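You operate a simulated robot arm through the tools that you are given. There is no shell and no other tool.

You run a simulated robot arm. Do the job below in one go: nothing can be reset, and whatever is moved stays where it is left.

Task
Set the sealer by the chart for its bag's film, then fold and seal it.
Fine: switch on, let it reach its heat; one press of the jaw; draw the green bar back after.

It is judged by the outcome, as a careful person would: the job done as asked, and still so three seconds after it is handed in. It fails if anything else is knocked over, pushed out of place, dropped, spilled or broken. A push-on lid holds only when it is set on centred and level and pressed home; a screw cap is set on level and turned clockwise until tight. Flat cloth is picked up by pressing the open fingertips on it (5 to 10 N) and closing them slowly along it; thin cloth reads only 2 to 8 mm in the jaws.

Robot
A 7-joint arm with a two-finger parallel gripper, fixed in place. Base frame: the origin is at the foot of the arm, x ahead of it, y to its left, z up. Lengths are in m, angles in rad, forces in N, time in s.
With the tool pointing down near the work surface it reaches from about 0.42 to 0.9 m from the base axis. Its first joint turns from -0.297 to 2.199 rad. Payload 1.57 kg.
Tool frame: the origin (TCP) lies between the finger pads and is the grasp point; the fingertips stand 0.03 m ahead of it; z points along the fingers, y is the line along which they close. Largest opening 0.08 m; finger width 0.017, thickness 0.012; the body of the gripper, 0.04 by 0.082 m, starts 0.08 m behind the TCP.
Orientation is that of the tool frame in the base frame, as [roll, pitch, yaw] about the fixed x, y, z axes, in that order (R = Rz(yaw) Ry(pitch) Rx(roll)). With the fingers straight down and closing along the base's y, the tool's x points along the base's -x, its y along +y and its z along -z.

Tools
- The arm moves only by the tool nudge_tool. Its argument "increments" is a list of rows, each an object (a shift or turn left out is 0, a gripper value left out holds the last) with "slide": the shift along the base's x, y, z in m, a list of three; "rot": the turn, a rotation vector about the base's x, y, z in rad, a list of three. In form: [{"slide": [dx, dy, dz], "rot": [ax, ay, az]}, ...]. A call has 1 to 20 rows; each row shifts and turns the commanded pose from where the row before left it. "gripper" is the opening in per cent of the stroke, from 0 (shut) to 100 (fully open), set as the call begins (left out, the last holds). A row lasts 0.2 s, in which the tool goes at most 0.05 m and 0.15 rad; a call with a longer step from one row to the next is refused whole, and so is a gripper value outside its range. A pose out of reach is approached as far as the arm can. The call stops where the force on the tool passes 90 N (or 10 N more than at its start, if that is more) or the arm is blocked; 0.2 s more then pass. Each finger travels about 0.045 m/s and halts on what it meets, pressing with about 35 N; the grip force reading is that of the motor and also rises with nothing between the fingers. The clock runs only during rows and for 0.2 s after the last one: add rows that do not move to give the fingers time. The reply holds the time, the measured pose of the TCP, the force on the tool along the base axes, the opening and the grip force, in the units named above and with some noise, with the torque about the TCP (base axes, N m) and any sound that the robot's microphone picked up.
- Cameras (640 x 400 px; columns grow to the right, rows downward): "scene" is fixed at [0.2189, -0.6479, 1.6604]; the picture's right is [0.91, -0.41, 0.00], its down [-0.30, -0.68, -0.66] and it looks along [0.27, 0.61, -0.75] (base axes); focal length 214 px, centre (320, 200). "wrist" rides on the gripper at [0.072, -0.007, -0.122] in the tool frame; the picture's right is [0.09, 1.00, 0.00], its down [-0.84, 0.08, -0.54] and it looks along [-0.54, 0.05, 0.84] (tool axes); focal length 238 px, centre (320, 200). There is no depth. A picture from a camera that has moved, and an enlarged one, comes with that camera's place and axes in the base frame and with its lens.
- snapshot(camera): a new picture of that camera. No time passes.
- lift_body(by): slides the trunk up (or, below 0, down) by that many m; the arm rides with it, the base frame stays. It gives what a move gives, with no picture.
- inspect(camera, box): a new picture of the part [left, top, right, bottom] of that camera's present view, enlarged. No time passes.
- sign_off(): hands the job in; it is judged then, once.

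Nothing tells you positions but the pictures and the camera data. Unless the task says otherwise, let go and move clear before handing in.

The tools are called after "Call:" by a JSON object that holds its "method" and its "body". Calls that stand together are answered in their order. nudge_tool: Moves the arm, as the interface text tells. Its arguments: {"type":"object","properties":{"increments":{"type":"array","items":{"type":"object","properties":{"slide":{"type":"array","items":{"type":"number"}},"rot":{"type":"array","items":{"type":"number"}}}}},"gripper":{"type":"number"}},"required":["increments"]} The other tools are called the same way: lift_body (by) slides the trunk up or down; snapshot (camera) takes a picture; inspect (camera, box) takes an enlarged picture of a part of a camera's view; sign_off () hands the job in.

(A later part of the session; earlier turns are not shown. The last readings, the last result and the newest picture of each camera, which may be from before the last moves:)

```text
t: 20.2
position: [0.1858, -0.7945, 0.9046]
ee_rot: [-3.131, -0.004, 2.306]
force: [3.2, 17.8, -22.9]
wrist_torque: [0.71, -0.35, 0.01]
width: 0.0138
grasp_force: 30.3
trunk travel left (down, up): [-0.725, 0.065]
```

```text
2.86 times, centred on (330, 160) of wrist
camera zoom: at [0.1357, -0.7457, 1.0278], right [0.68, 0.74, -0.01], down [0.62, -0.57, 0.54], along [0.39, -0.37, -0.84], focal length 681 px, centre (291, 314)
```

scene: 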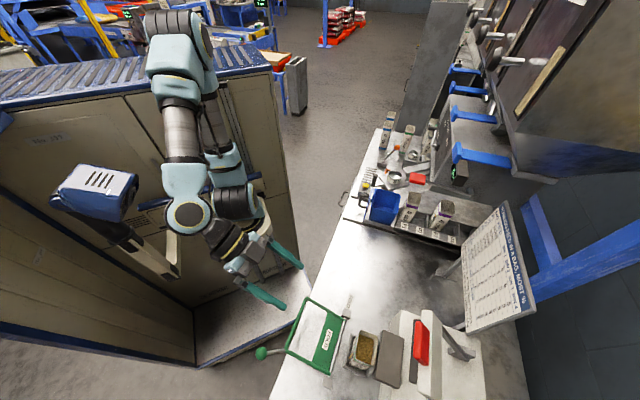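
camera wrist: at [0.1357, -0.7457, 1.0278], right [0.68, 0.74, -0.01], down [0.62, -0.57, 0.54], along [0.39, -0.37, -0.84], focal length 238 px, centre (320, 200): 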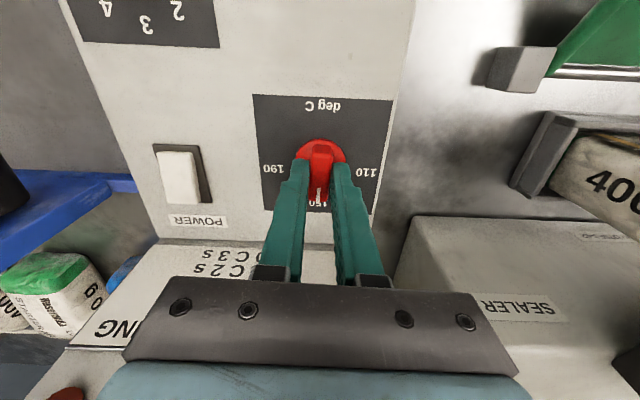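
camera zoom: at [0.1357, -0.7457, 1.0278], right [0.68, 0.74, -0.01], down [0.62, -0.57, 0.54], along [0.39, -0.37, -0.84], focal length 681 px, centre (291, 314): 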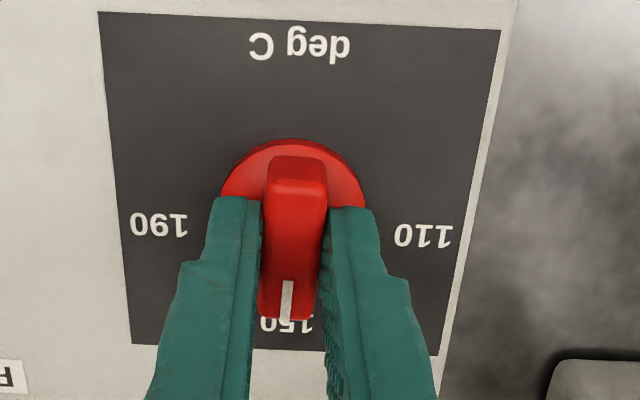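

The knob now points at 150. I'll release it, rise, and check the pointer.

Call:
{"method": "nudge_tool", "body": {"increments": [{"slide": [0, 0, 0]}, {"slide": [0, 0, 0]}, {"slide": [0, 0, 0]}], "gripper": 55}}

Call:
{"method": "nudge_tool", "body": {"increments": [{"slide": [0, 0, 0.03]}, {"slide": [0, 0, 0.04]}, {"slide": [0, 0, 0.04]}, {"slide": [0, 0, 0.04]}]}}

Call:
{"method": "snapshot", "body": {"camera": "wrist"}}

Call:
{"method": "inspect", "body": {"camera": "wrist", "box": [160, 20, 400, 200]}}

```text
t: 21.0
position: [0.186, -0.7952, 0.9059]
ee_rot: [-3.127, -0.003, 2.305]
force: [0.0, -0.5, 0.9]
wrist_torque: [0.02, -0.02, -0.01]
width: 0.0438
grasp_force: 0.0
trunk travel left (down, up): [-0.725, 0.065]
```

```text
t: 22.0
position: [0.1855, -0.7962, 1.0551]
ee_rot: [-3.128, -0.004, 2.305]
force: [0.4, -0.3, 0.5]
wrist_torque: [0.02, 0.02, 0.0]
width: 0.044
grasp_force: 0.1
trunk travel left (down, up): [-0.725, 0.065]
```

```text
taken
camera wrist: at [0.1353, -0.7478, 1.1787], right [0.68, 0.74, -0.01], down [0.62, -0.57, 0.54], along [0.39, -0.37, -0.84], focal length 238 px, centre (320, 200)
```

wrist: 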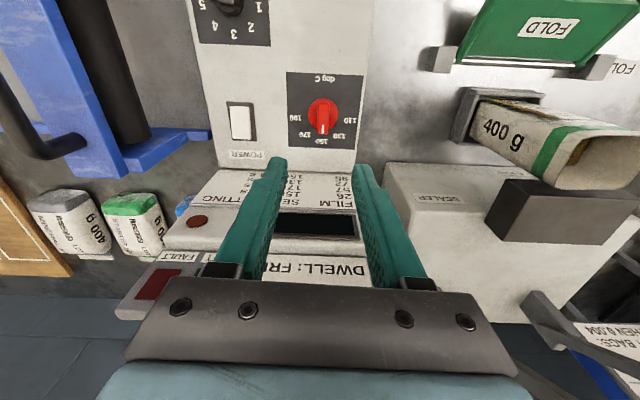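

```text
2.22 times, centred on (280, 110) of wrist
camera zoom: at [0.1353, -0.7478, 1.1787], right [0.68, 0.74, -0.01], down [0.62, -0.57, 0.54], along [0.39, -0.37, -0.84], focal length 530 px, centre (409, 400)
```

zoom: 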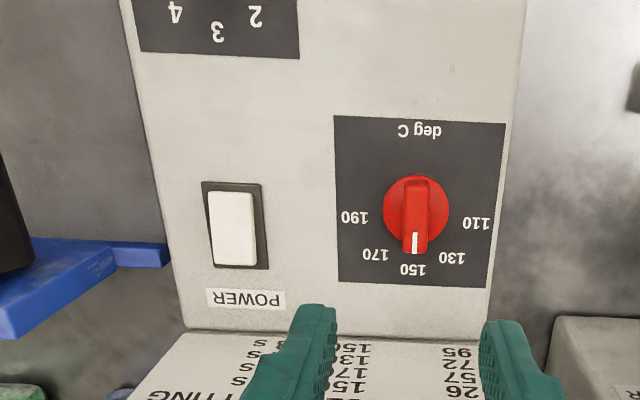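

Red dial is at 150. Next the black seconds dial near [0.039, -0.788]: I'll move above it with the fingers turned square to its bar.

Call:
{"method": "nudge_tool", "body": {"increments": [{"slide": [-0.015, 0.001, 0], "rot": [0, 0, 0.14]}, {"slide": [-0.015, 0.001, 0], "rot": [0, 0, 0.14]}, {"slide": [-0.015, 0.001, 0], "rot": [0, 0, 0.14]}, {"slide": [-0.015, 0.001, 0], "rot": [0, 0, 0.14]}, {"slide": [-0.015, 0.001, 0], "rot": [0, 0, 0.14]}, {"slide": [-0.015, 0.001, 0], "rot": [0, 0, 0.14]}, {"slide": [-0.015, 0.001, 0], "rot": [0, 0, 0.14]}, {"slide": [-0.015, 0.001, 0], "rot": [0, 0, 0.14]}, {"slide": [-0.015, 0.001, 0], "rot": [0, 0, 0.14]}, {"slide": [-0.011, -0.001, 0], "rot": [0, 0, 0.14]}]}}

Call:
{"method": "snapshot", "body": {"camera": "wrist"}}

Call:
{"method": "inspect", "body": {"camera": "wrist", "box": [270, 60, 370, 170]}}

```text
t: 24.2
position: [0.0394, -0.788, 1.0543]
ee_rot: [-3.129, -0.002, -2.573]
force: [0.0, 0.2, -0.2]
wrist_torque: [-0.03, -0.04, -0.01]
width: 0.0438
grasp_force: 0.1
trunk travel left (down, up): [-0.725, 0.065]
```

```text
taken
camera wrist: at [-0.0165, -0.8309, 1.1777], right [-0.61, 0.79, -0.01], down [0.66, 0.52, 0.54], along [0.43, 0.32, -0.84], focal length 238 px, centre (320, 200)
```

wrist: 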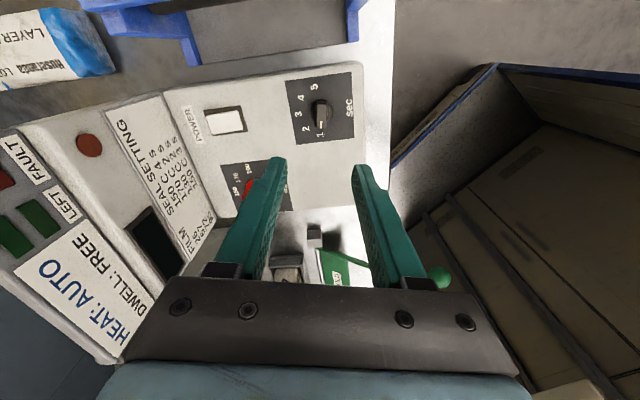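

```text
3.64 times, centred on (320, 115) of wrist
camera zoom: at [-0.0165, -0.8309, 1.1777], right [-0.61, 0.79, -0.01], down [0.66, 0.52, 0.54], along [0.43, 0.32, -0.84], focal length 867 px, centre (320, 509)
```

zoom: 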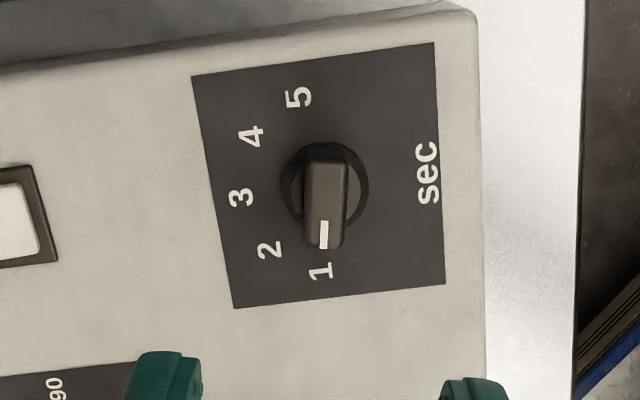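

Call:
{"method": "nudge_tool", "body": {"increments": [{"slide": [-0.0015, -0.001, -0.03]}, {"slide": [0, 0, -0.03]}, {"slide": [0, 0, -0.03]}, {"slide": [0, 0, -0.03]}, {"slide": [0, 0, -0.022]}]}}

Call:
{"method": "inspect", "body": {"camera": "wrist", "box": [270, 120, 370, 220]}}

Call:
{"method": "snapshot", "body": {"camera": "wrist"}}

```text
t: 25.4
position: [0.0384, -0.7889, 0.9133]
ee_rot: [-3.128, -0.004, -2.577]
force: [0.2, 0.5, 0.2]
wrist_torque: [-0.02, -0.05, 0.02]
width: 0.0437
grasp_force: 0.1
trunk travel left (down, up): [-0.725, 0.065]
```

```text
4.00 times, centred on (320, 170) of wrist
camera zoom: at [-0.0182, -0.8326, 1.0362], right [-0.61, 0.79, -0.01], down [0.66, 0.52, 0.54], along [0.43, 0.32, -0.84], focal length 953 px, centre (320, 320)
```

zoom: 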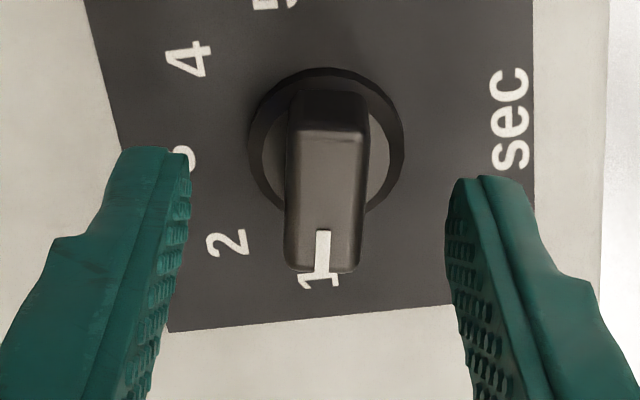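

```text
taken
camera wrist: at [-0.0182, -0.8326, 1.0362], right [-0.61, 0.79, -0.01], down [0.66, 0.52, 0.54], along [0.43, 0.32, -0.84], focal length 238 px, centre (320, 200)
```

wrist: 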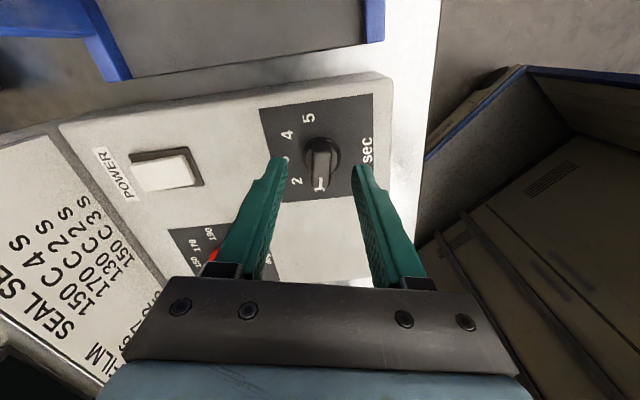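

Call:
{"method": "nudge_tool", "body": {"increments": [{"slide": [-0.001, -0.0003, -0.005]}, {"slide": [-0.0006, 0.0, -0.005]}, {"slide": [0, 0, 0]}]}}

Call:
{"method": "nudge_tool", "body": {"increments": [{"slide": [0, 0, 0]}, {"slide": [0, 0, 0]}, {"slide": [0, 0, 0]}, {"slide": [0, 0, 0]}], "gripper": 0}}

Call:
{"method": "inspect", "body": {"camera": "wrist", "box": [270, 120, 370, 220]}}

```text
t: 26.2
position: [0.0361, -0.7874, 0.9047]
ee_rot: [-3.129, -0.003, -2.578]
force: [0.0, -0.5, -0.6]
wrist_torque: [0.0, 0.01, -0.02]
width: 0.044
grasp_force: 0.1
trunk travel left (down, up): [-0.725, 0.065]
```

```text
t: 27.2
position: [0.0385, -0.7887, 0.9046]
ee_rot: [-3.129, -0.004, -2.575]
force: [3.2, -12.3, -1.8]
wrist_torque: [-0.08, 0.43, 0.07]
width: 0.0141
grasp_force: 30.6
trunk travel left (down, up): [-0.725, 0.065]
```

```text
4.00 times, centred on (320, 170) of wrist
camera zoom: at [-0.0192, -0.8322, 1.0273], right [-0.61, 0.79, -0.01], down [0.66, 0.52, 0.54], along [0.43, 0.32, -0.84], focal length 953 px, centre (320, 320)
```

zoom: 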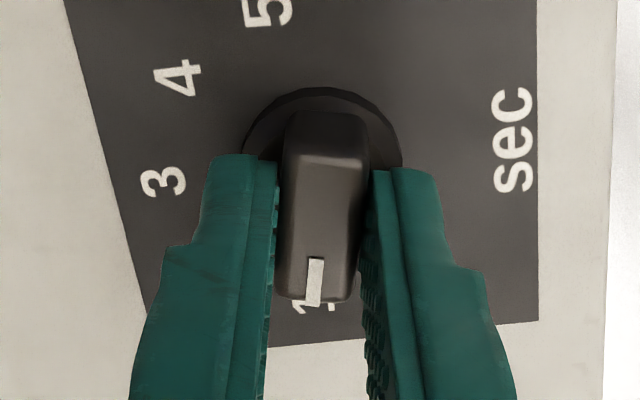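

Black knob gripped at pointer 1. I'll turn it clockwise about 120° to reach 4, checking on the way.

Call:
{"method": "nudge_tool", "body": {"increments": [{"rot": [0, 0, -0.1]}, {"rot": [0, 0, -0.1]}, {"rot": [0, 0, -0.1]}, {"rot": [0, 0, -0.1]}, {"rot": [0, 0, -0.1]}, {"rot": [0, 0, -0.1]}, {"rot": [0, 0, -0.1]}, {"rot": [0, 0, -0.1]}, {"rot": [0, 0, -0.1]}, {"rot": [0, 0, -0.1]}, {"rot": [0, 0, -0.1]}, {"rot": [0, 0, -0.1]}, {"rot": [0, 0, -0.1]}, {"rot": [0, 0, -0.1]}]}}

Call:
{"method": "inspect", "body": {"camera": "wrist", "box": [260, 90, 400, 230]}}

```text
t: 30.2
position: [0.0366, -0.7901, 0.9046]
ee_rot: [-3.129, -0.001, 2.304]
force: [11.4, -14.0, 7.9]
wrist_torque: [-0.47, -0.99, 0.01]
width: 0.014
grasp_force: 30.1
trunk travel left (down, up): [-0.725, 0.065]
```

```text
2.86 times, centred on (330, 160) of wrist
camera zoom: at [-0.0131, -0.7405, 1.0271], right [0.68, 0.73, -0.01], down [0.62, -0.57, 0.54], along [0.39, -0.37, -0.84], focal length 681 px, centre (291, 314)
```

zoom: 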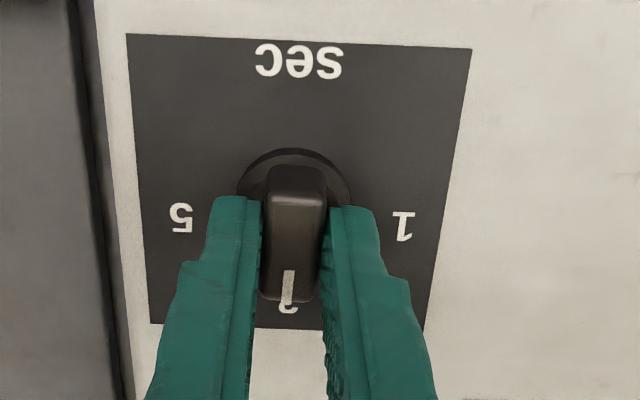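

Call:
{"method": "nudge_tool", "body": {"increments": [{"rot": [0, 0, -0.1]}, {"rot": [0, 0, -0.1]}, {"rot": [0, 0, -0.1]}, {"rot": [0, 0, -0.1]}, {"rot": [0, 0, -0.1]}, {"rot": [0, 0, -0.1]}, {"rot": [0, 0, -0.098]}, {"rot": [0, 0, 0]}]}}

Call:
{"method": "inspect", "body": {"camera": "wrist", "box": [260, 90, 400, 230]}}

```text
t: 32.0
position: [0.0375, -0.79, 0.9035]
ee_rot: [-3.13, -0.002, 1.606]
force: [9.7, -19.2, 7.6]
wrist_torque: [-0.65, -0.59, -0.02]
width: 0.014
grasp_force: 30.4
trunk travel left (down, up): [-0.725, 0.065]
```

```text
2.86 times, centred on (330, 160) of wrist
camera zoom: at [0.0309, -0.719, 1.0271], right [0.99, 0.13, -0.01], down [0.11, -0.83, 0.54], along [0.06, -0.54, -0.84], focal length 681 px, centre (291, 314)
```

zoom: 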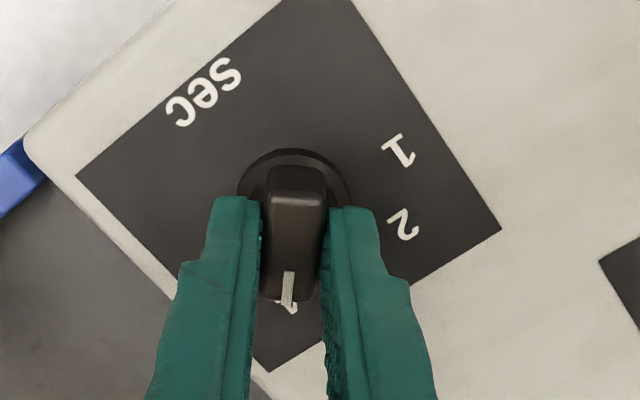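

It has turned to the 4 position. I'll release, rise and verify both dials.

Call:
{"method": "nudge_tool", "body": {"increments": [{"slide": [0, 0, 0]}, {"slide": [0, 0, 0]}, {"slide": [0, 0, 0]}], "gripper": 55}}

Call:
{"method": "nudge_tool", "body": {"increments": [{"slide": [0, 0, 0.03]}, {"slide": [0, 0, 0.04]}, {"slide": [0, 0, 0.04]}, {"slide": [0, 0, 0.04]}]}}

Call:
{"method": "inspect", "body": {"camera": "wrist", "box": [270, 50, 450, 220]}}

Call:
{"method": "snapshot", "body": {"camera": "wrist"}}

```text
t: 32.8
position: [0.0366, -0.7888, 0.9039]
ee_rot: [-3.129, -0.002, 1.607]
force: [-0.4, -0.1, -0.4]
wrist_torque: [-0.01, -0.01, 0.02]
width: 0.0442
grasp_force: 0.0
trunk travel left (down, up): [-0.725, 0.065]
```

```text
t: 33.8
position: [0.0372, -0.7887, 1.0513]
ee_rot: [-3.13, -0.001, 1.607]
force: [-0.1, 0.0, -0.6]
wrist_torque: [0.01, -0.01, 0.02]
width: 0.0441
grasp_force: 0.0
trunk travel left (down, up): [-0.725, 0.065]
```

```text
2.35 times, centred on (360, 135) of wrist
camera zoom: at [0.0321, -0.7171, 1.1749], right [0.99, 0.13, -0.01], down [0.11, -0.84, 0.54], along [0.06, -0.53, -0.84], focal length 561 px, centre (226, 353)
```

zoom: 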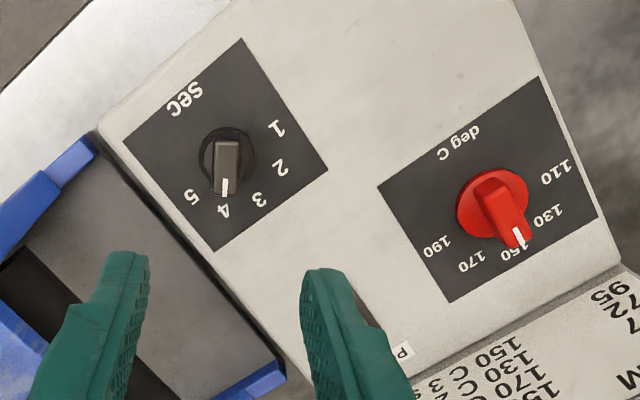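

```text
taken
camera wrist: at [0.0321, -0.7171, 1.1749], right [0.99, 0.13, -0.01], down [0.11, -0.84, 0.54], along [0.06, -0.53, -0.84], focal length 238 px, centre (320, 200)
```

wrist: 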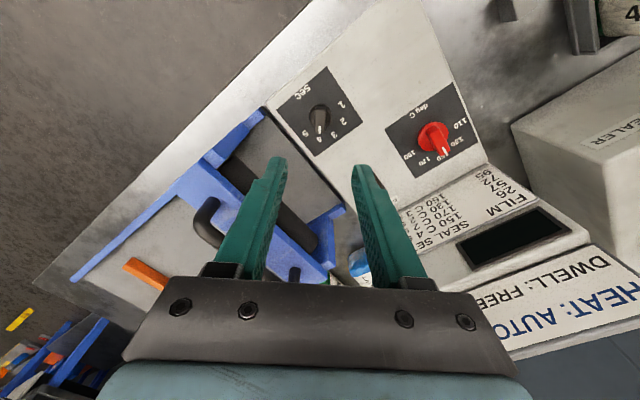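

Both dials are set: 4 s and 150 C. Next is the power switch near [0.127, -0.88]; I'll go above it with the fingers closed and look at which way it rocks.

Call:
{"method": "nudge_tool", "body": {"increments": [{"slide": [0.015, -0.015, 0], "rot": [0, 0, 0.125]}, {"slide": [0.015, -0.015, 0], "rot": [0, 0, 0.125]}, {"slide": [0.015, -0.015, 0], "rot": [0, 0, 0.125]}, {"slide": [0.015, -0.015, 0], "rot": [0, 0, 0.125]}, {"slide": [0.015, -0.015, -0.02], "rot": [0, 0, 0.125]}, {"slide": [0.015, -0.015, -0.02], "rot": [0, 0, 0.125]}], "gripper": 55}}

Call:
{"method": "snapshot", "body": {"camera": "wrist"}}

Call:
{"method": "inspect", "body": {"camera": "wrist", "box": [270, 90, 370, 190]}}

```text
t: 35.2
position: [0.1297, -0.8787, 1.0157]
ee_rot: [-3.129, -0.004, 2.36]
force: [-0.3, 0.4, -0.4]
wrist_torque: [0.0, -0.05, -0.02]
width: 0.0439
grasp_force: 0.2
trunk travel left (down, up): [-0.725, 0.065]
```

```text
taken
camera wrist: at [0.0755, -0.8315, 1.1386], right [0.64, 0.77, -0.01], down [0.65, -0.53, 0.54], along [0.41, -0.35, -0.84], focal length 238 px, centre (320, 200)
```

wrist: 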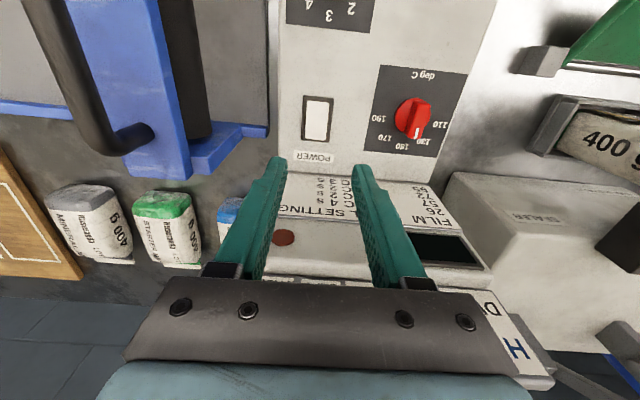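

```text
4.00 times, centred on (320, 140) of wrist
camera zoom: at [0.0755, -0.8315, 1.1386], right [0.64, 0.77, -0.01], down [0.65, -0.53, 0.54], along [0.41, -0.35, -0.84], focal length 953 px, centre (320, 440)
```

zoom: 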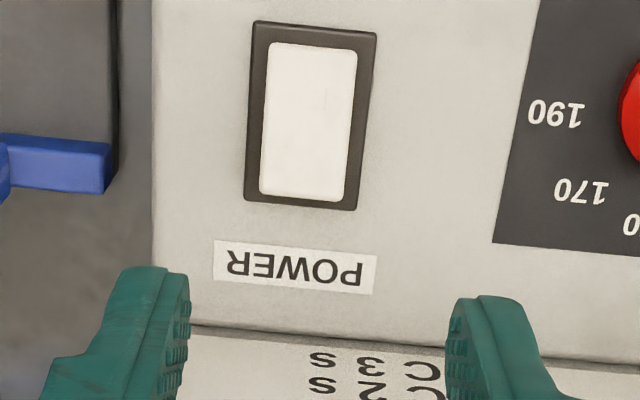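

The switch looks like a rocker with its far (label-side) end raised. I'll close the fingers and press gently on that end.

Call:
{"method": "nudge_tool", "body": {"increments": [{"slide": [0.002, -0.009, -0.02]}, {"slide": [0, 0, -0.03]}, {"slide": [0, 0, -0.03]}, {"slide": [0, 0, -0.016]}, {"slide": [0, 0, 0]}], "gripper": 0}}

Call:
{"method": "snapshot", "body": {"camera": "wrist"}}

Call:
{"method": "inspect", "body": {"camera": "wrist", "box": [270, 120, 370, 220]}}

```text
t: 36.4
position: [0.128, -0.89, 0.9168]
ee_rot: [-3.13, -0.003, 2.357]
force: [0.3, -0.6, -1.0]
wrist_torque: [0.0, 0.03, 0.0]
width: 0.0
grasp_force: 21.3
trunk travel left (down, up): [-0.725, 0.065]
```

```text
taken
camera wrist: at [0.0751, -0.8433, 1.0405], right [0.64, 0.77, -0.01], down [0.65, -0.53, 0.54], along [0.41, -0.35, -0.84], focal length 238 px, centre (320, 200)
```

wrist: 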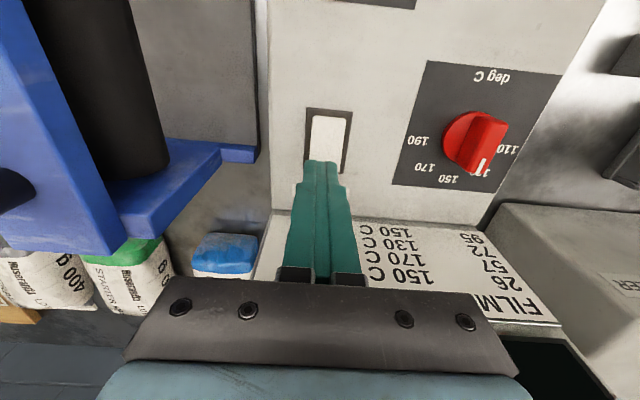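

```text
4.00 times, centred on (320, 170) of wrist
camera zoom: at [0.0751, -0.8433, 1.0405], right [0.64, 0.77, -0.01], down [0.65, -0.53, 0.54], along [0.41, -0.35, -0.84], focal length 953 px, centre (320, 320)
```

zoom: 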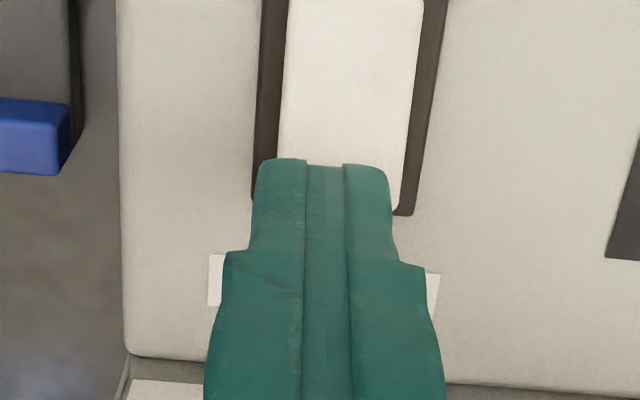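

Call:
{"method": "nudge_tool", "body": {"increments": [{"slide": [0.0026, 0.003, -0.003]}, {"slide": [0, 0, -0.003]}, {"slide": [0, 0, -0.003]}, {"slide": [0, 0, -0.003]}]}}

Call:
{"method": "inspect", "body": {"camera": "wrist", "box": [270, 80, 370, 220]}}

```text
t: 37.4
position: [0.132, -0.886, 0.9058]
ee_rot: [-3.128, -0.002, 2.357]
force: [0.4, 0.3, -0.9]
wrist_torque: [0.0, -0.01, 0.02]
width: 0.0
grasp_force: 21.3
trunk travel left (down, up): [-0.725, 0.065]
```

```text
2.86 times, centred on (320, 150) of wrist
camera zoom: at [0.078, -0.8393, 1.0284], right [0.64, 0.77, -0.01], down [0.65, -0.53, 0.54], along [0.41, -0.35, -0.84], focal length 681 px, centre (320, 343)
```

zoom: 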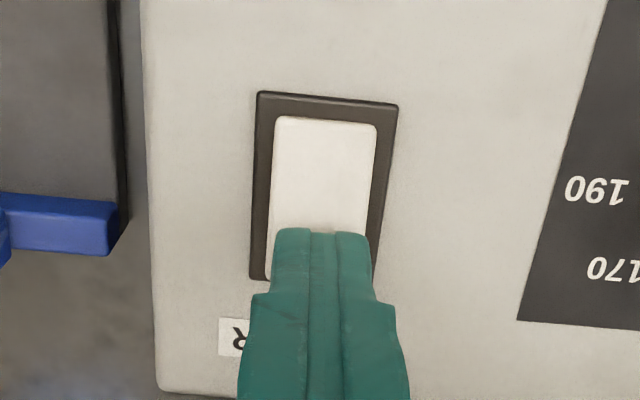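

Tips are just above the rocker's far end. I'll press down in small steps.

Call:
{"method": "nudge_tool", "body": {"increments": [{"slide": [0, 0, -0.002]}, {"slide": [0, 0, -0.002]}, {"slide": [0, 0, -0.002]}]}}

Call:
{"method": "inspect", "body": {"camera": "wrist", "box": [270, 80, 370, 220]}}

```text
t: 38.2
position: [0.1315, -0.8866, 0.9021]
ee_rot: [-3.128, -0.002, 2.357]
force: [2.1, 0.1, 6.3]
wrist_torque: [0.01, -0.02, -0.07]
width: 0.0
grasp_force: 21.0
trunk travel left (down, up): [-0.725, 0.065]
```

```text
2.86 times, centred on (320, 150) of wrist
camera zoom: at [0.0784, -0.839, 1.0249], right [0.64, 0.77, -0.01], down [0.65, -0.53, 0.54], along [0.41, -0.35, -0.84], focal length 681 px, centre (320, 343)
```

zoom: 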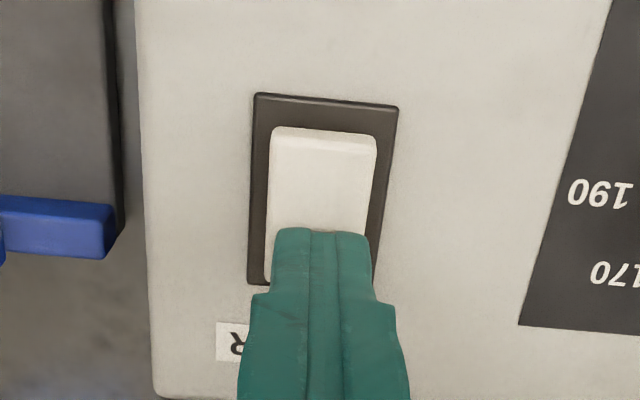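

Call:
{"method": "nudge_tool", "body": {"increments": [{"slide": [0, 0, -0.002]}, {"slide": [0, 0, -0.002]}]}}

Call:
{"method": "snapshot", "body": {"camera": "wrist"}}

```text
t: 38.8
position: [0.1321, -0.886, 0.9014]
ee_rot: [-3.124, 0.002, 2.358]
force: [4.8, 1.4, 34.4]
wrist_torque: [0.32, -0.03, 0.15]
width: 0.0001
grasp_force: 21.7
trunk travel left (down, up): [-0.725, 0.065]
```

```text
taken
camera wrist: at [0.0786, -0.8384, 1.0246], right [0.64, 0.77, -0.02], down [0.65, -0.53, 0.54], along [0.41, -0.36, -0.84], focal length 238 px, centre (320, 200)
```

wrist: 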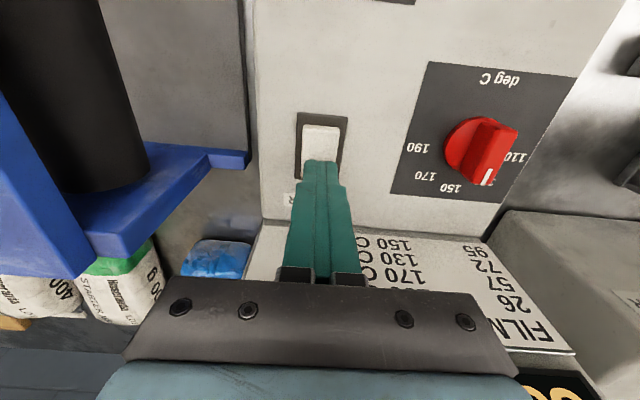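

The display has lit up, so the sealer is on. I'll lift off and read the display.

Call:
{"method": "nudge_tool", "body": {"increments": [{"slide": [0, 0, 0.02]}, {"slide": [0, 0, 0.04]}, {"slide": [-0.01, 0.01, 0.04]}, {"slide": [-0.0, 0.0, 0.04]}, {"slide": [0.0, 0.0, 0.04]}]}}

Call:
{"method": "snapshot", "body": {"camera": "wrist"}}

Call:
{"method": "inspect", "body": {"camera": "wrist", "box": [270, 30, 480, 270]}}

```text
t: 40.0
position: [0.1209, -0.8742, 1.0755]
ee_rot: [-3.13, -0.004, 2.357]
force: [0.0, -0.4, -0.2]
wrist_torque: [0.01, 0.0, -0.01]
width: 0.0002
grasp_force: 21.1
trunk travel left (down, up): [-0.725, 0.065]
```

```text
taken
camera wrist: at [0.0677, -0.8284, 1.1984], right [0.64, 0.77, -0.01], down [0.65, -0.53, 0.54], along [0.41, -0.35, -0.84], focal length 238 px, centre (320, 200)
```

wrist: 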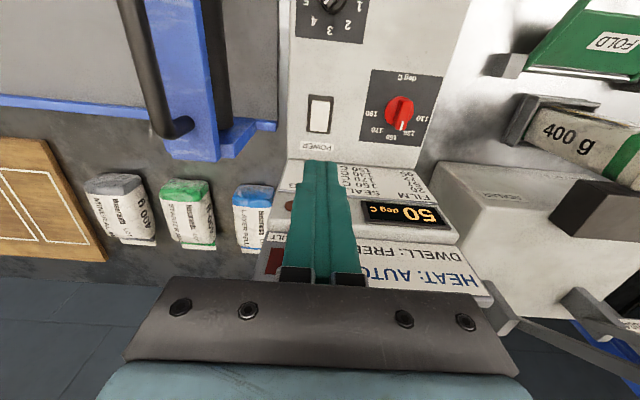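

```text
1.67 times, centred on (375, 150) of wrist
camera zoom: at [0.0677, -0.8284, 1.1984], right [0.64, 0.77, -0.01], down [0.65, -0.53, 0.54], along [0.41, -0.35, -0.84], focal length 397 px, centre (228, 283)
```

zoom: 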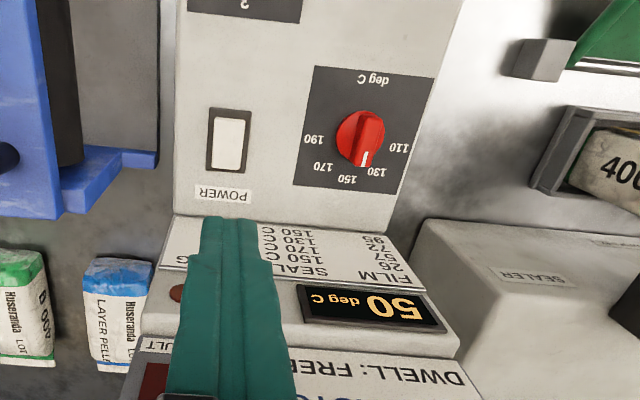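

The display shows 50 °C and rising. I'll double-check the red pointer with a close zoom, then fold while it heats.

Call:
{"method": "inspect", "body": {"camera": "wrist", "box": [360, 60, 450, 160]}}

Call:
{"method": "inspect", "body": {"camera": "wrist", "box": [290, 0, 370, 50]}}

```text
4.00 times, centred on (405, 110) of wrist
camera zoom: at [0.0677, -0.8284, 1.1984], right [0.64, 0.77, -0.01], down [0.65, -0.53, 0.54], along [0.41, -0.35, -0.84], focal length 953 px, centre (-20, 560)
```

zoom: 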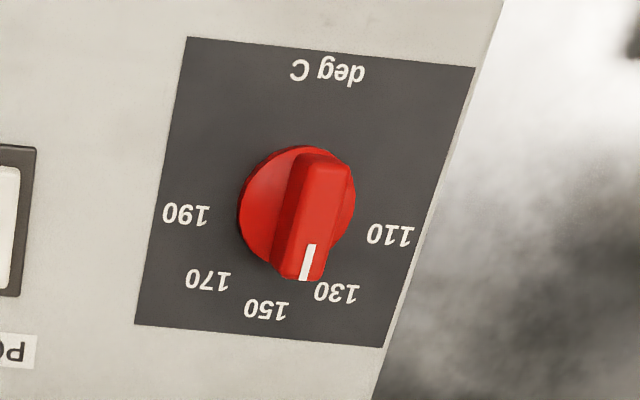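

```text
8.00 times, centred on (330, 25) of wrist
camera zoom: at [0.0677, -0.8284, 1.1984], right [0.64, 0.77, -0.01], down [0.65, -0.53, 0.54], along [0.41, -0.35, -0.84], focal length 1907 px, centre (240, 1600)
```

zoom: 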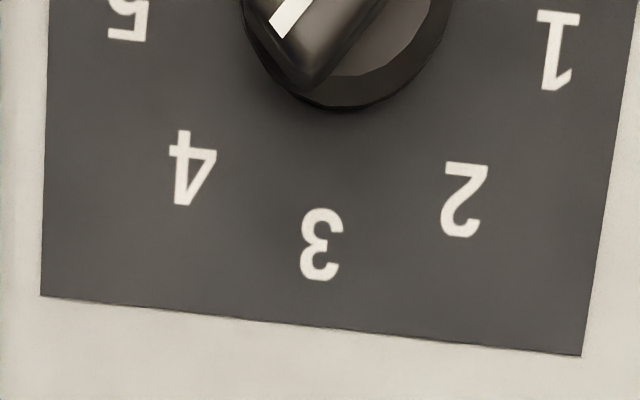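

Both dials read right. Next I move back toward the robot side, over the fold bar, for clean views of the bar, the bag and the anvil.

Call:
{"method": "nudge_tool", "body": {"increments": [{"slide": [0.0, 0.02, 0.035]}, {"slide": [0.005, 0.04, 0.02]}, {"slide": [0.012, 0.04, 0.02]}, {"slide": [0.012, 0.04, 0.02]}, {"slide": [0.012, 0.04, 0.02]}, {"slide": [0.012, 0.04, 0.01]}, {"slide": [0.012, 0.04, 0]}, {"slide": [0.012, 0.04, 0]}, {"slide": [0.012, 0.04, 0]}, {"slide": [0.012, 0.04, 0]}, {"slide": [0.012, 0.04, 0]}, {"slide": [0.012, 0.04, 0]}], "gripper": 100}}

Call:
{"method": "snapshot", "body": {"camera": "wrist"}}

```text
t: 42.6
position: [0.2489, -0.4169, 1.2058]
ee_rot: [-3.13, -0.005, 2.355]
force: [-0.3, 0.2, 0.2]
wrist_torque: [0.02, 0.01, -0.02]
width: 0.08
grasp_force: 0.2
trunk travel left (down, up): [-0.725, 0.065]
```

```text
taken
camera wrist: at [0.196, -0.3702, 1.3272], right [0.64, 0.77, -0.01], down [0.65, -0.53, 0.54], along [0.41, -0.35, -0.84], focal length 238 px, centre (320, 200)
```

wrist: 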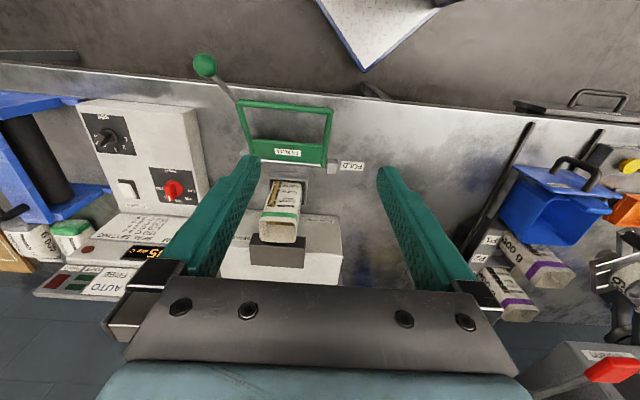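

Call:
{"method": "inspect", "body": {"camera": "wrist", "box": [180, 40, 360, 180]}}

Call:
{"method": "inspect", "body": {"camera": "wrist", "box": [210, 150, 360, 290]}}

Call:
{"method": "inspect", "body": {"camera": "wrist", "box": [20, 190, 220, 310]}}

```text
2.86 times, centred on (270, 110) of wrist
camera zoom: at [0.196, -0.3702, 1.3272], right [0.64, 0.77, -0.01], down [0.65, -0.53, 0.54], along [0.41, -0.35, -0.84], focal length 681 px, centre (463, 457)
```

zoom: 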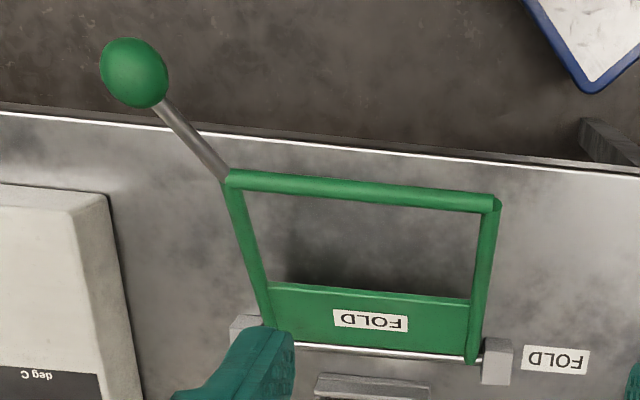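

```text
2.86 times, centred on (285, 220) of wrist
camera zoom: at [0.196, -0.3702, 1.3272], right [0.64, 0.77, -0.01], down [0.65, -0.53, 0.54], along [0.41, -0.35, -0.84], focal length 681 px, centre (420, 143)
```

zoom: 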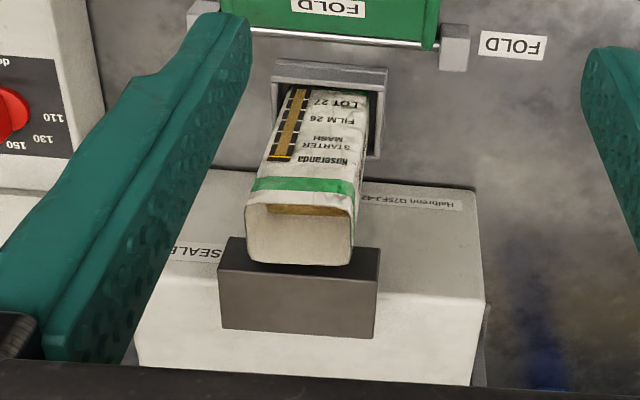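

```text
3.20 times, centred on (120, 250) of wrist
camera zoom: at [0.196, -0.3702, 1.3272], right [0.64, 0.77, -0.01], down [0.65, -0.53, 0.54], along [0.41, -0.35, -0.84], focal length 763 px, centre (960, 40)
```

zoom: 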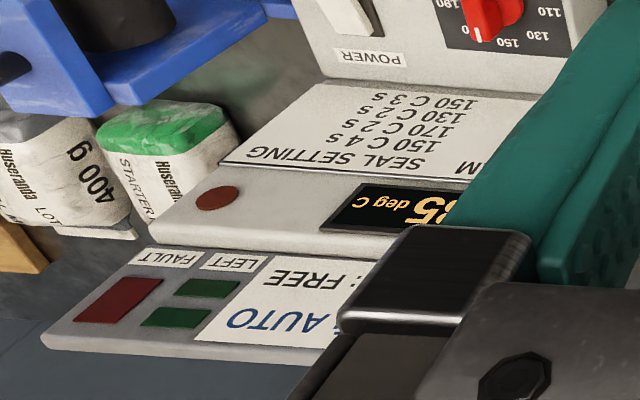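

The bar's knob is at about [0.107, -0.510, 0.95] on a 0.236 m radius about a hinge at z≈0.813; swinging it over pushes the bag top towards the anvil. I'll bring the open fingers above the knob, one in front and one behind, so I can guide it both ways.

Call:
{"method": "nudge_tool", "body": {"increments": [{"slide": [-0.0118, -0.0082, -0.0088], "rot": [0, 0, 0.131]}, {"slide": [-0.0118, -0.0082, -0.0088], "rot": [0, 0, 0.131]}, {"slide": [-0.0118, -0.0082, -0.0088], "rot": [0, 0, 0.131]}, {"slide": [-0.0118, -0.0082, -0.0088], "rot": [0, 0, 0.131]}, {"slide": [-0.0118, -0.0082, -0.0088], "rot": [0, 0, 0.131]}, {"slide": [-0.0118, -0.0082, -0.0088], "rot": [0, 0, 0.131]}, {"slide": [-0.0118, -0.0082, -0.0088], "rot": [0, 0, 0.131]}, {"slide": [-0.0118, -0.0082, -0.0088], "rot": [0, 0, 0.131]}, {"slide": [-0.0118, -0.0082, -0.0088], "rot": [0, 0, 0.131]}, {"slide": [-0.0118, -0.0082, -0.0088], "rot": [0, 0, 0.131]}, {"slide": [-0.0118, -0.0082, -0.0088], "rot": [0, 0, 0.131]}, {"slide": [-0.0118, -0.0082, -0.0088], "rot": [0, 0, 0.131]}], "gripper": 100}}

Call:
{"method": "snapshot", "body": {"camera": "wrist"}}

Call:
{"method": "snapshot", "body": {"camera": "scene"}}

```text
t: 45.2
position: [0.104, -0.5141, 1.0978]
ee_rot: [-3.129, -0.003, -2.35]
force: [-1.1, -0.1, -0.6]
wrist_torque: [-0.03, 0.0, 0.0]
width: 0.0801
grasp_force: 0.2
trunk travel left (down, up): [-0.725, 0.065]
```

```text
taken
camera wrist: at [0.0577, -0.5687, 1.2194], right [-0.77, 0.63, -0.01], down [0.53, 0.66, 0.54], along [0.35, 0.41, -0.84], focal length 238 px, centre (320, 200)
```

wrist: 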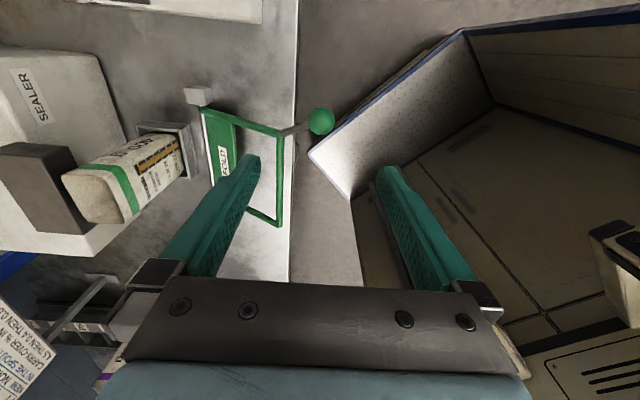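

```text
taken
```

scene: 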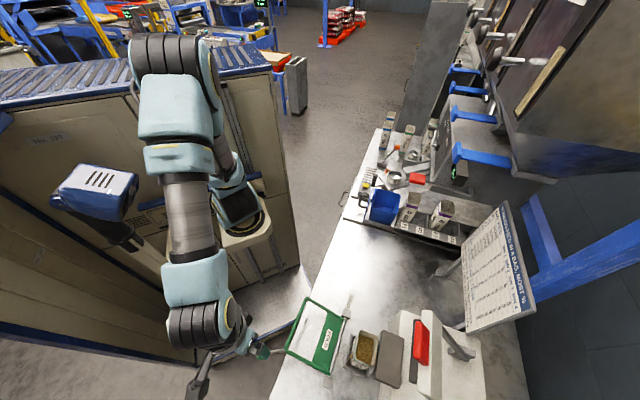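

Call:
{"method": "nudge_tool", "body": {"increments": [{"slide": [-0.004, -0.004, -0.03]}, {"slide": [0, 0, -0.03]}, {"slide": [0, 0, -0.03]}, {"slide": [0, 0, -0.015]}]}}

Call:
{"method": "snapshot", "body": {"camera": "wrist"}}

```text
t: 46.2
position: [0.1015, -0.518, 0.9902]
ee_rot: [-3.129, -0.002, -2.352]
force: [0.5, 0.3, -0.6]
wrist_torque: [0.02, 0.0, 0.01]
width: 0.0802
grasp_force: 0.0
trunk travel left (down, up): [-0.725, 0.065]
```

```text
taken
camera wrist: at [0.0562, -0.5715, 1.1136], right [-0.77, 0.64, -0.01], down [0.53, 0.65, 0.54], along [0.35, 0.41, -0.84], focal length 238 px, centre (320, 200)
```

wrist: 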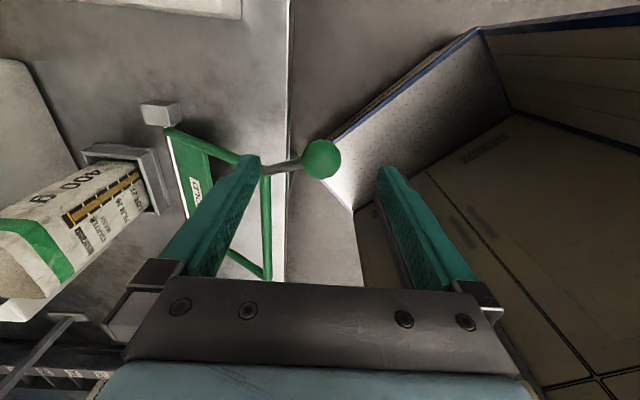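

Call:
{"method": "nudge_tool", "body": {"increments": [{"slide": [0.0, 0.0, -0.015]}, {"slide": [0, 0, -0.015]}, {"slide": [0, 0, 0]}], "gripper": 100}}

Call:
{"method": "snapshot", "body": {"camera": "wrist"}}

Call:
{"method": "inspect", "body": {"camera": "wrist", "box": [230, 110, 410, 230]}}

Call:
{"method": "inspect", "body": {"camera": "scene", "box": [180, 270, 380, 400]}}

```text
t: 47.0
position: [0.1022, -0.5172, 0.9604]
ee_rot: [-3.13, -0.003, -2.352]
force: [-0.1, -0.3, 1.1]
wrist_torque: [0.03, 0.02, 0.0]
width: 0.0803
grasp_force: 0.1
trunk travel left (down, up): [-0.725, 0.065]
```

```text
taken
camera wrist: at [0.0558, -0.5711, 1.0832], right [-0.77, 0.64, -0.01], down [0.53, 0.65, 0.54], along [0.35, 0.41, -0.84], focal length 238 px, centre (320, 200)
```

wrist: 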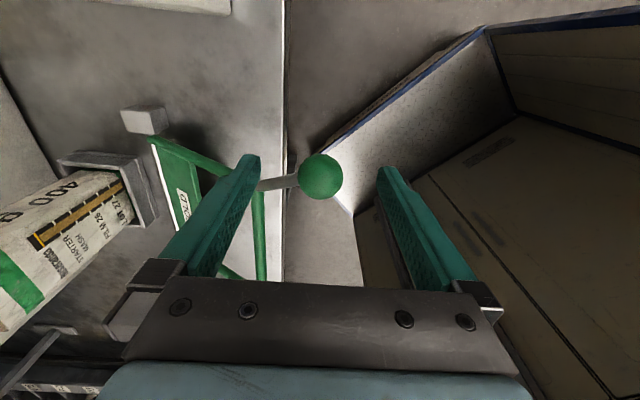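

```text
3.33 times, centred on (320, 170) of wrist
camera zoom: at [0.0558, -0.5711, 1.0832], right [-0.77, 0.64, -0.01], down [0.53, 0.65, 0.54], along [0.35, 0.41, -0.84], focal length 794 px, centre (320, 300)
```

zoom: 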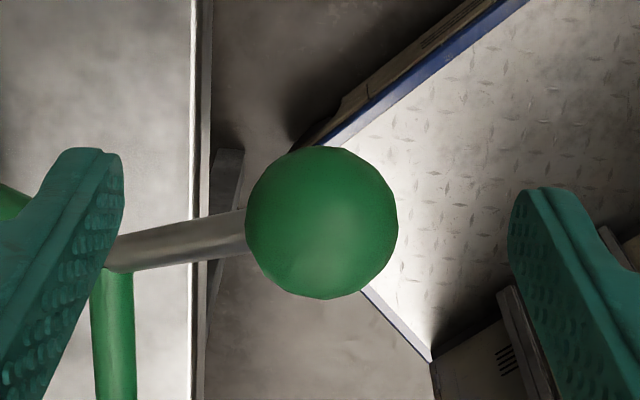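

```text
3.08 times, centred on (280, 335) of scene
camera zoom: at [0.2189, -0.6479, 1.6604], right [0.91, -0.41, 0.0], down [-0.3, -0.68, -0.66], along [0.27, 0.61, -0.75], focal length 660 px, centre (443, -215)
```

zoom: 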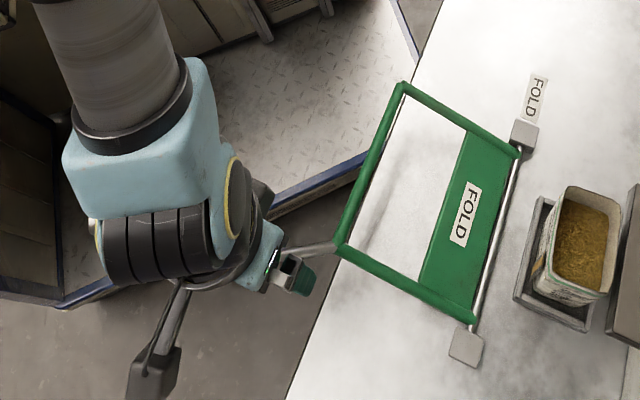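

The knob (about 30 mm) sits between the fingers. I'll lower slightly, narrow the fingers to a loose cage and swing the bar up along its arc.

Call:
{"method": "nudge_tool", "body": {"increments": [{"slide": [0.0, 0.0, -0.008]}, {"slide": [0, 0, 0]}], "gripper": 62}}

Call:
{"method": "nudge_tool", "body": {"increments": [{"slide": [0.0082, -0.0082, 0.0162]}, {"slide": [0.0092, -0.0092, 0.0151]}, {"slide": [0.01, -0.01, 0.0139]}, {"slide": [0.0109, -0.0109, 0.0126]}, {"slide": [0.0117, -0.0117, 0.0112]}]}}

Call:
{"method": "snapshot", "body": {"camera": "wrist"}}

Call:
{"method": "inspect", "body": {"camera": "scene", "box": [180, 270, 480, 400]}}

```text
t: 47.6
position: [0.1019, -0.5167, 0.9531]
ee_rot: [-3.131, -0.003, -2.353]
force: [0.4, 0.1, 0.0]
wrist_torque: [-0.05, -0.02, 0.01]
width: 0.0492
grasp_force: 0.0
trunk travel left (down, up): [-0.725, 0.065]
```

```text
t: 48.8
position: [0.1504, -0.5691, 1.0217]
ee_rot: [-3.128, -0.004, -2.352]
force: [-0.1, 0.4, 0.2]
wrist_torque: [-0.04, 0.02, 0.01]
width: 0.0501
grasp_force: 0.2
trunk travel left (down, up): [-0.725, 0.065]
```

```text
taken
camera wrist: at [0.1055, -0.624, 1.1446], right [-0.77, 0.64, -0.01], down [0.53, 0.65, 0.54], along [0.35, 0.41, -0.84], focal length 238 px, centre (320, 200)
```

wrist: 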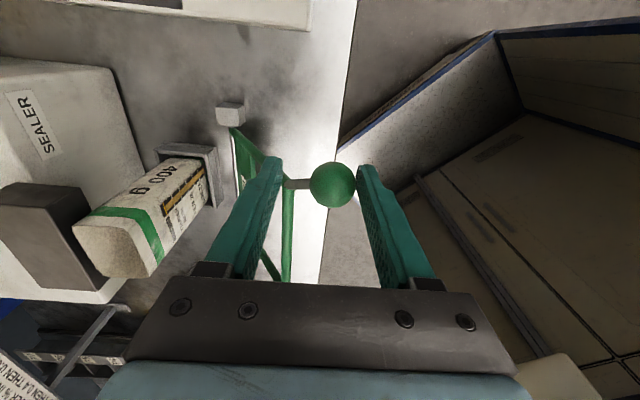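

```text
2.13 times, centred on (330, 335) of scene
camera zoom: at [0.2189, -0.6479, 1.6604], right [0.91, -0.41, 0.0], down [-0.3, -0.68, -0.66], along [0.27, 0.61, -0.75], focal length 458 px, centre (299, -88)
```

zoom: 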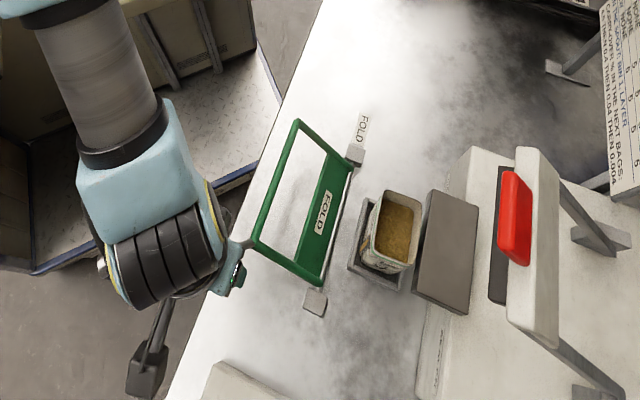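

The bar follows with almost no force. Continuing the swing to about upright.

Call:
{"method": "nudge_tool", "body": {"increments": [{"slide": [0.0122, -0.0122, 0.0097]}, {"slide": [0.0128, -0.0128, 0.0082]}, {"slide": [0.0133, -0.0133, 0.0066]}, {"slide": [0.0136, -0.0136, 0.0049]}, {"slide": [0.0139, -0.0139, 0.0032]}, {"slide": [0.014, -0.014, 0.0015]}]}}

Call:
{"method": "snapshot", "body": {"camera": "wrist"}}

Call:
{"method": "inspect", "body": {"camera": "scene", "box": [180, 270, 480, 400]}}

```text
t: 50.2
position: [0.2293, -0.646, 1.0564]
ee_rot: [-3.13, -0.005, -2.352]
force: [-0.9, -0.8, 0.4]
wrist_torque: [0.0, 0.02, 0.01]
width: 0.0498
grasp_force: 0.0
trunk travel left (down, up): [-0.725, 0.065]
```

```text
taken
camera wrist: at [0.1835, -0.7007, 1.1787], right [-0.77, 0.64, -0.01], down [0.53, 0.65, 0.54], along [0.35, 0.41, -0.84], focal length 238 px, centre (320, 200)
```

wrist: 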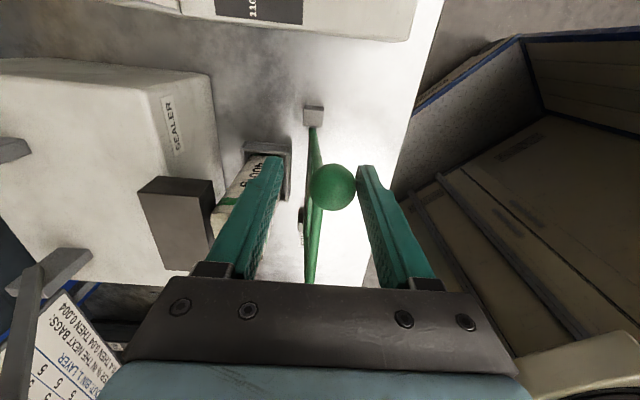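

```text
2.13 times, centred on (330, 335) of scene
camera zoom: at [0.2189, -0.6479, 1.6604], right [0.91, -0.41, 0.0], down [-0.3, -0.68, -0.66], along [0.27, 0.61, -0.75], focal length 458 px, centre (299, -88)
```

zoom: 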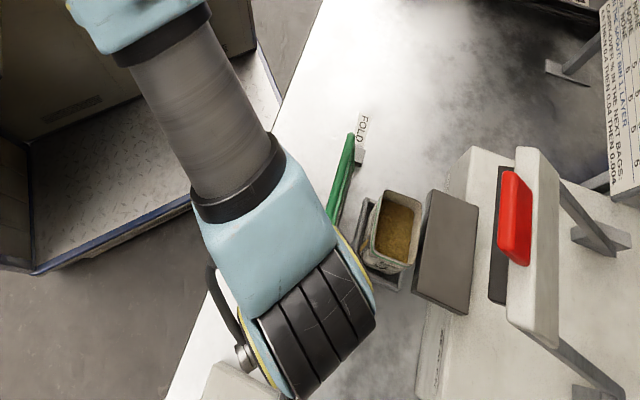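

The bar is almost upright. Before going further I'll lean the hand slightly sideways away from the raised jaw, then continue until the bar meets the bag.

Call:
{"method": "nudge_tool", "body": {"increments": [{"rot": [0.0707, -0.0707, 0]}, {"rot": [0.0707, -0.0707, 0]}, {"rot": [0.0707, -0.0707, 0]}]}}

Call:
{"method": "nudge_tool", "body": {"increments": [{"slide": [0.0141, -0.0141, -0.0003]}, {"slide": [0.014, -0.014, -0.0019]}, {"slide": [0.0139, -0.0139, -0.0037]}]}}

Call:
{"method": "snapshot", "body": {"camera": "wrist"}}

Call:
{"method": "inspect", "body": {"camera": "scene", "box": [180, 240, 480, 400]}}

```text
t: 51.0
position: [0.2304, -0.6478, 1.0551]
ee_rot: [-3.128, 0.297, -2.352]
force: [0.3, 0.4, 1.7]
wrist_torque: [-0.04, 0.0, 0.0]
width: 0.0498
grasp_force: 0.1
trunk travel left (down, up): [-0.725, 0.065]
```

```text
t: 51.8
position: [0.2725, -0.6867, 1.0521]
ee_rot: [-3.129, 0.296, -2.353]
force: [0.6, 0.2, -0.9]
wrist_torque: [-0.02, -0.01, -0.01]
width: 0.0497
grasp_force: 0.0
trunk travel left (down, up): [-0.725, 0.065]
```

```text
taken
camera wrist: at [0.204, -0.7652, 1.1477], right [-0.77, 0.64, -0.04], down [0.39, 0.52, 0.76], along [0.51, 0.57, -0.65], focal length 238 px, centre (320, 200)
```

wrist: 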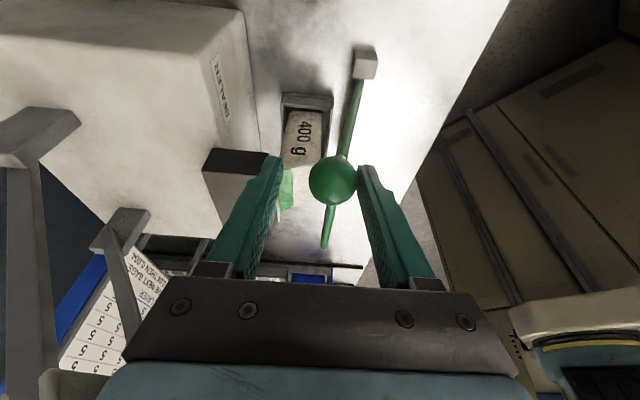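

```text
2.13 times, centred on (330, 320) of scene
camera zoom: at [0.2189, -0.6479, 1.6604], right [0.91, -0.41, 0.0], down [-0.3, -0.68, -0.66], along [0.27, 0.61, -0.75], focal length 458 px, centre (299, -56)
```

zoom: 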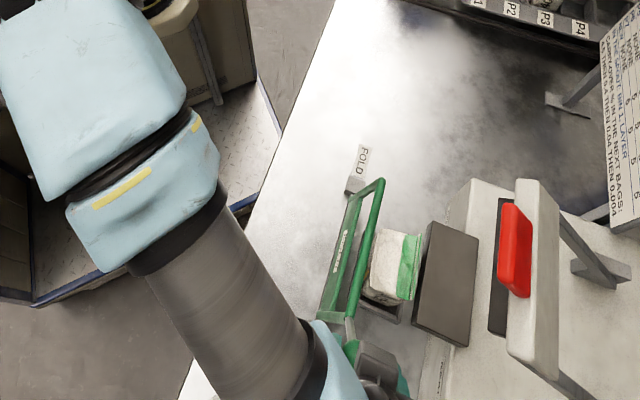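

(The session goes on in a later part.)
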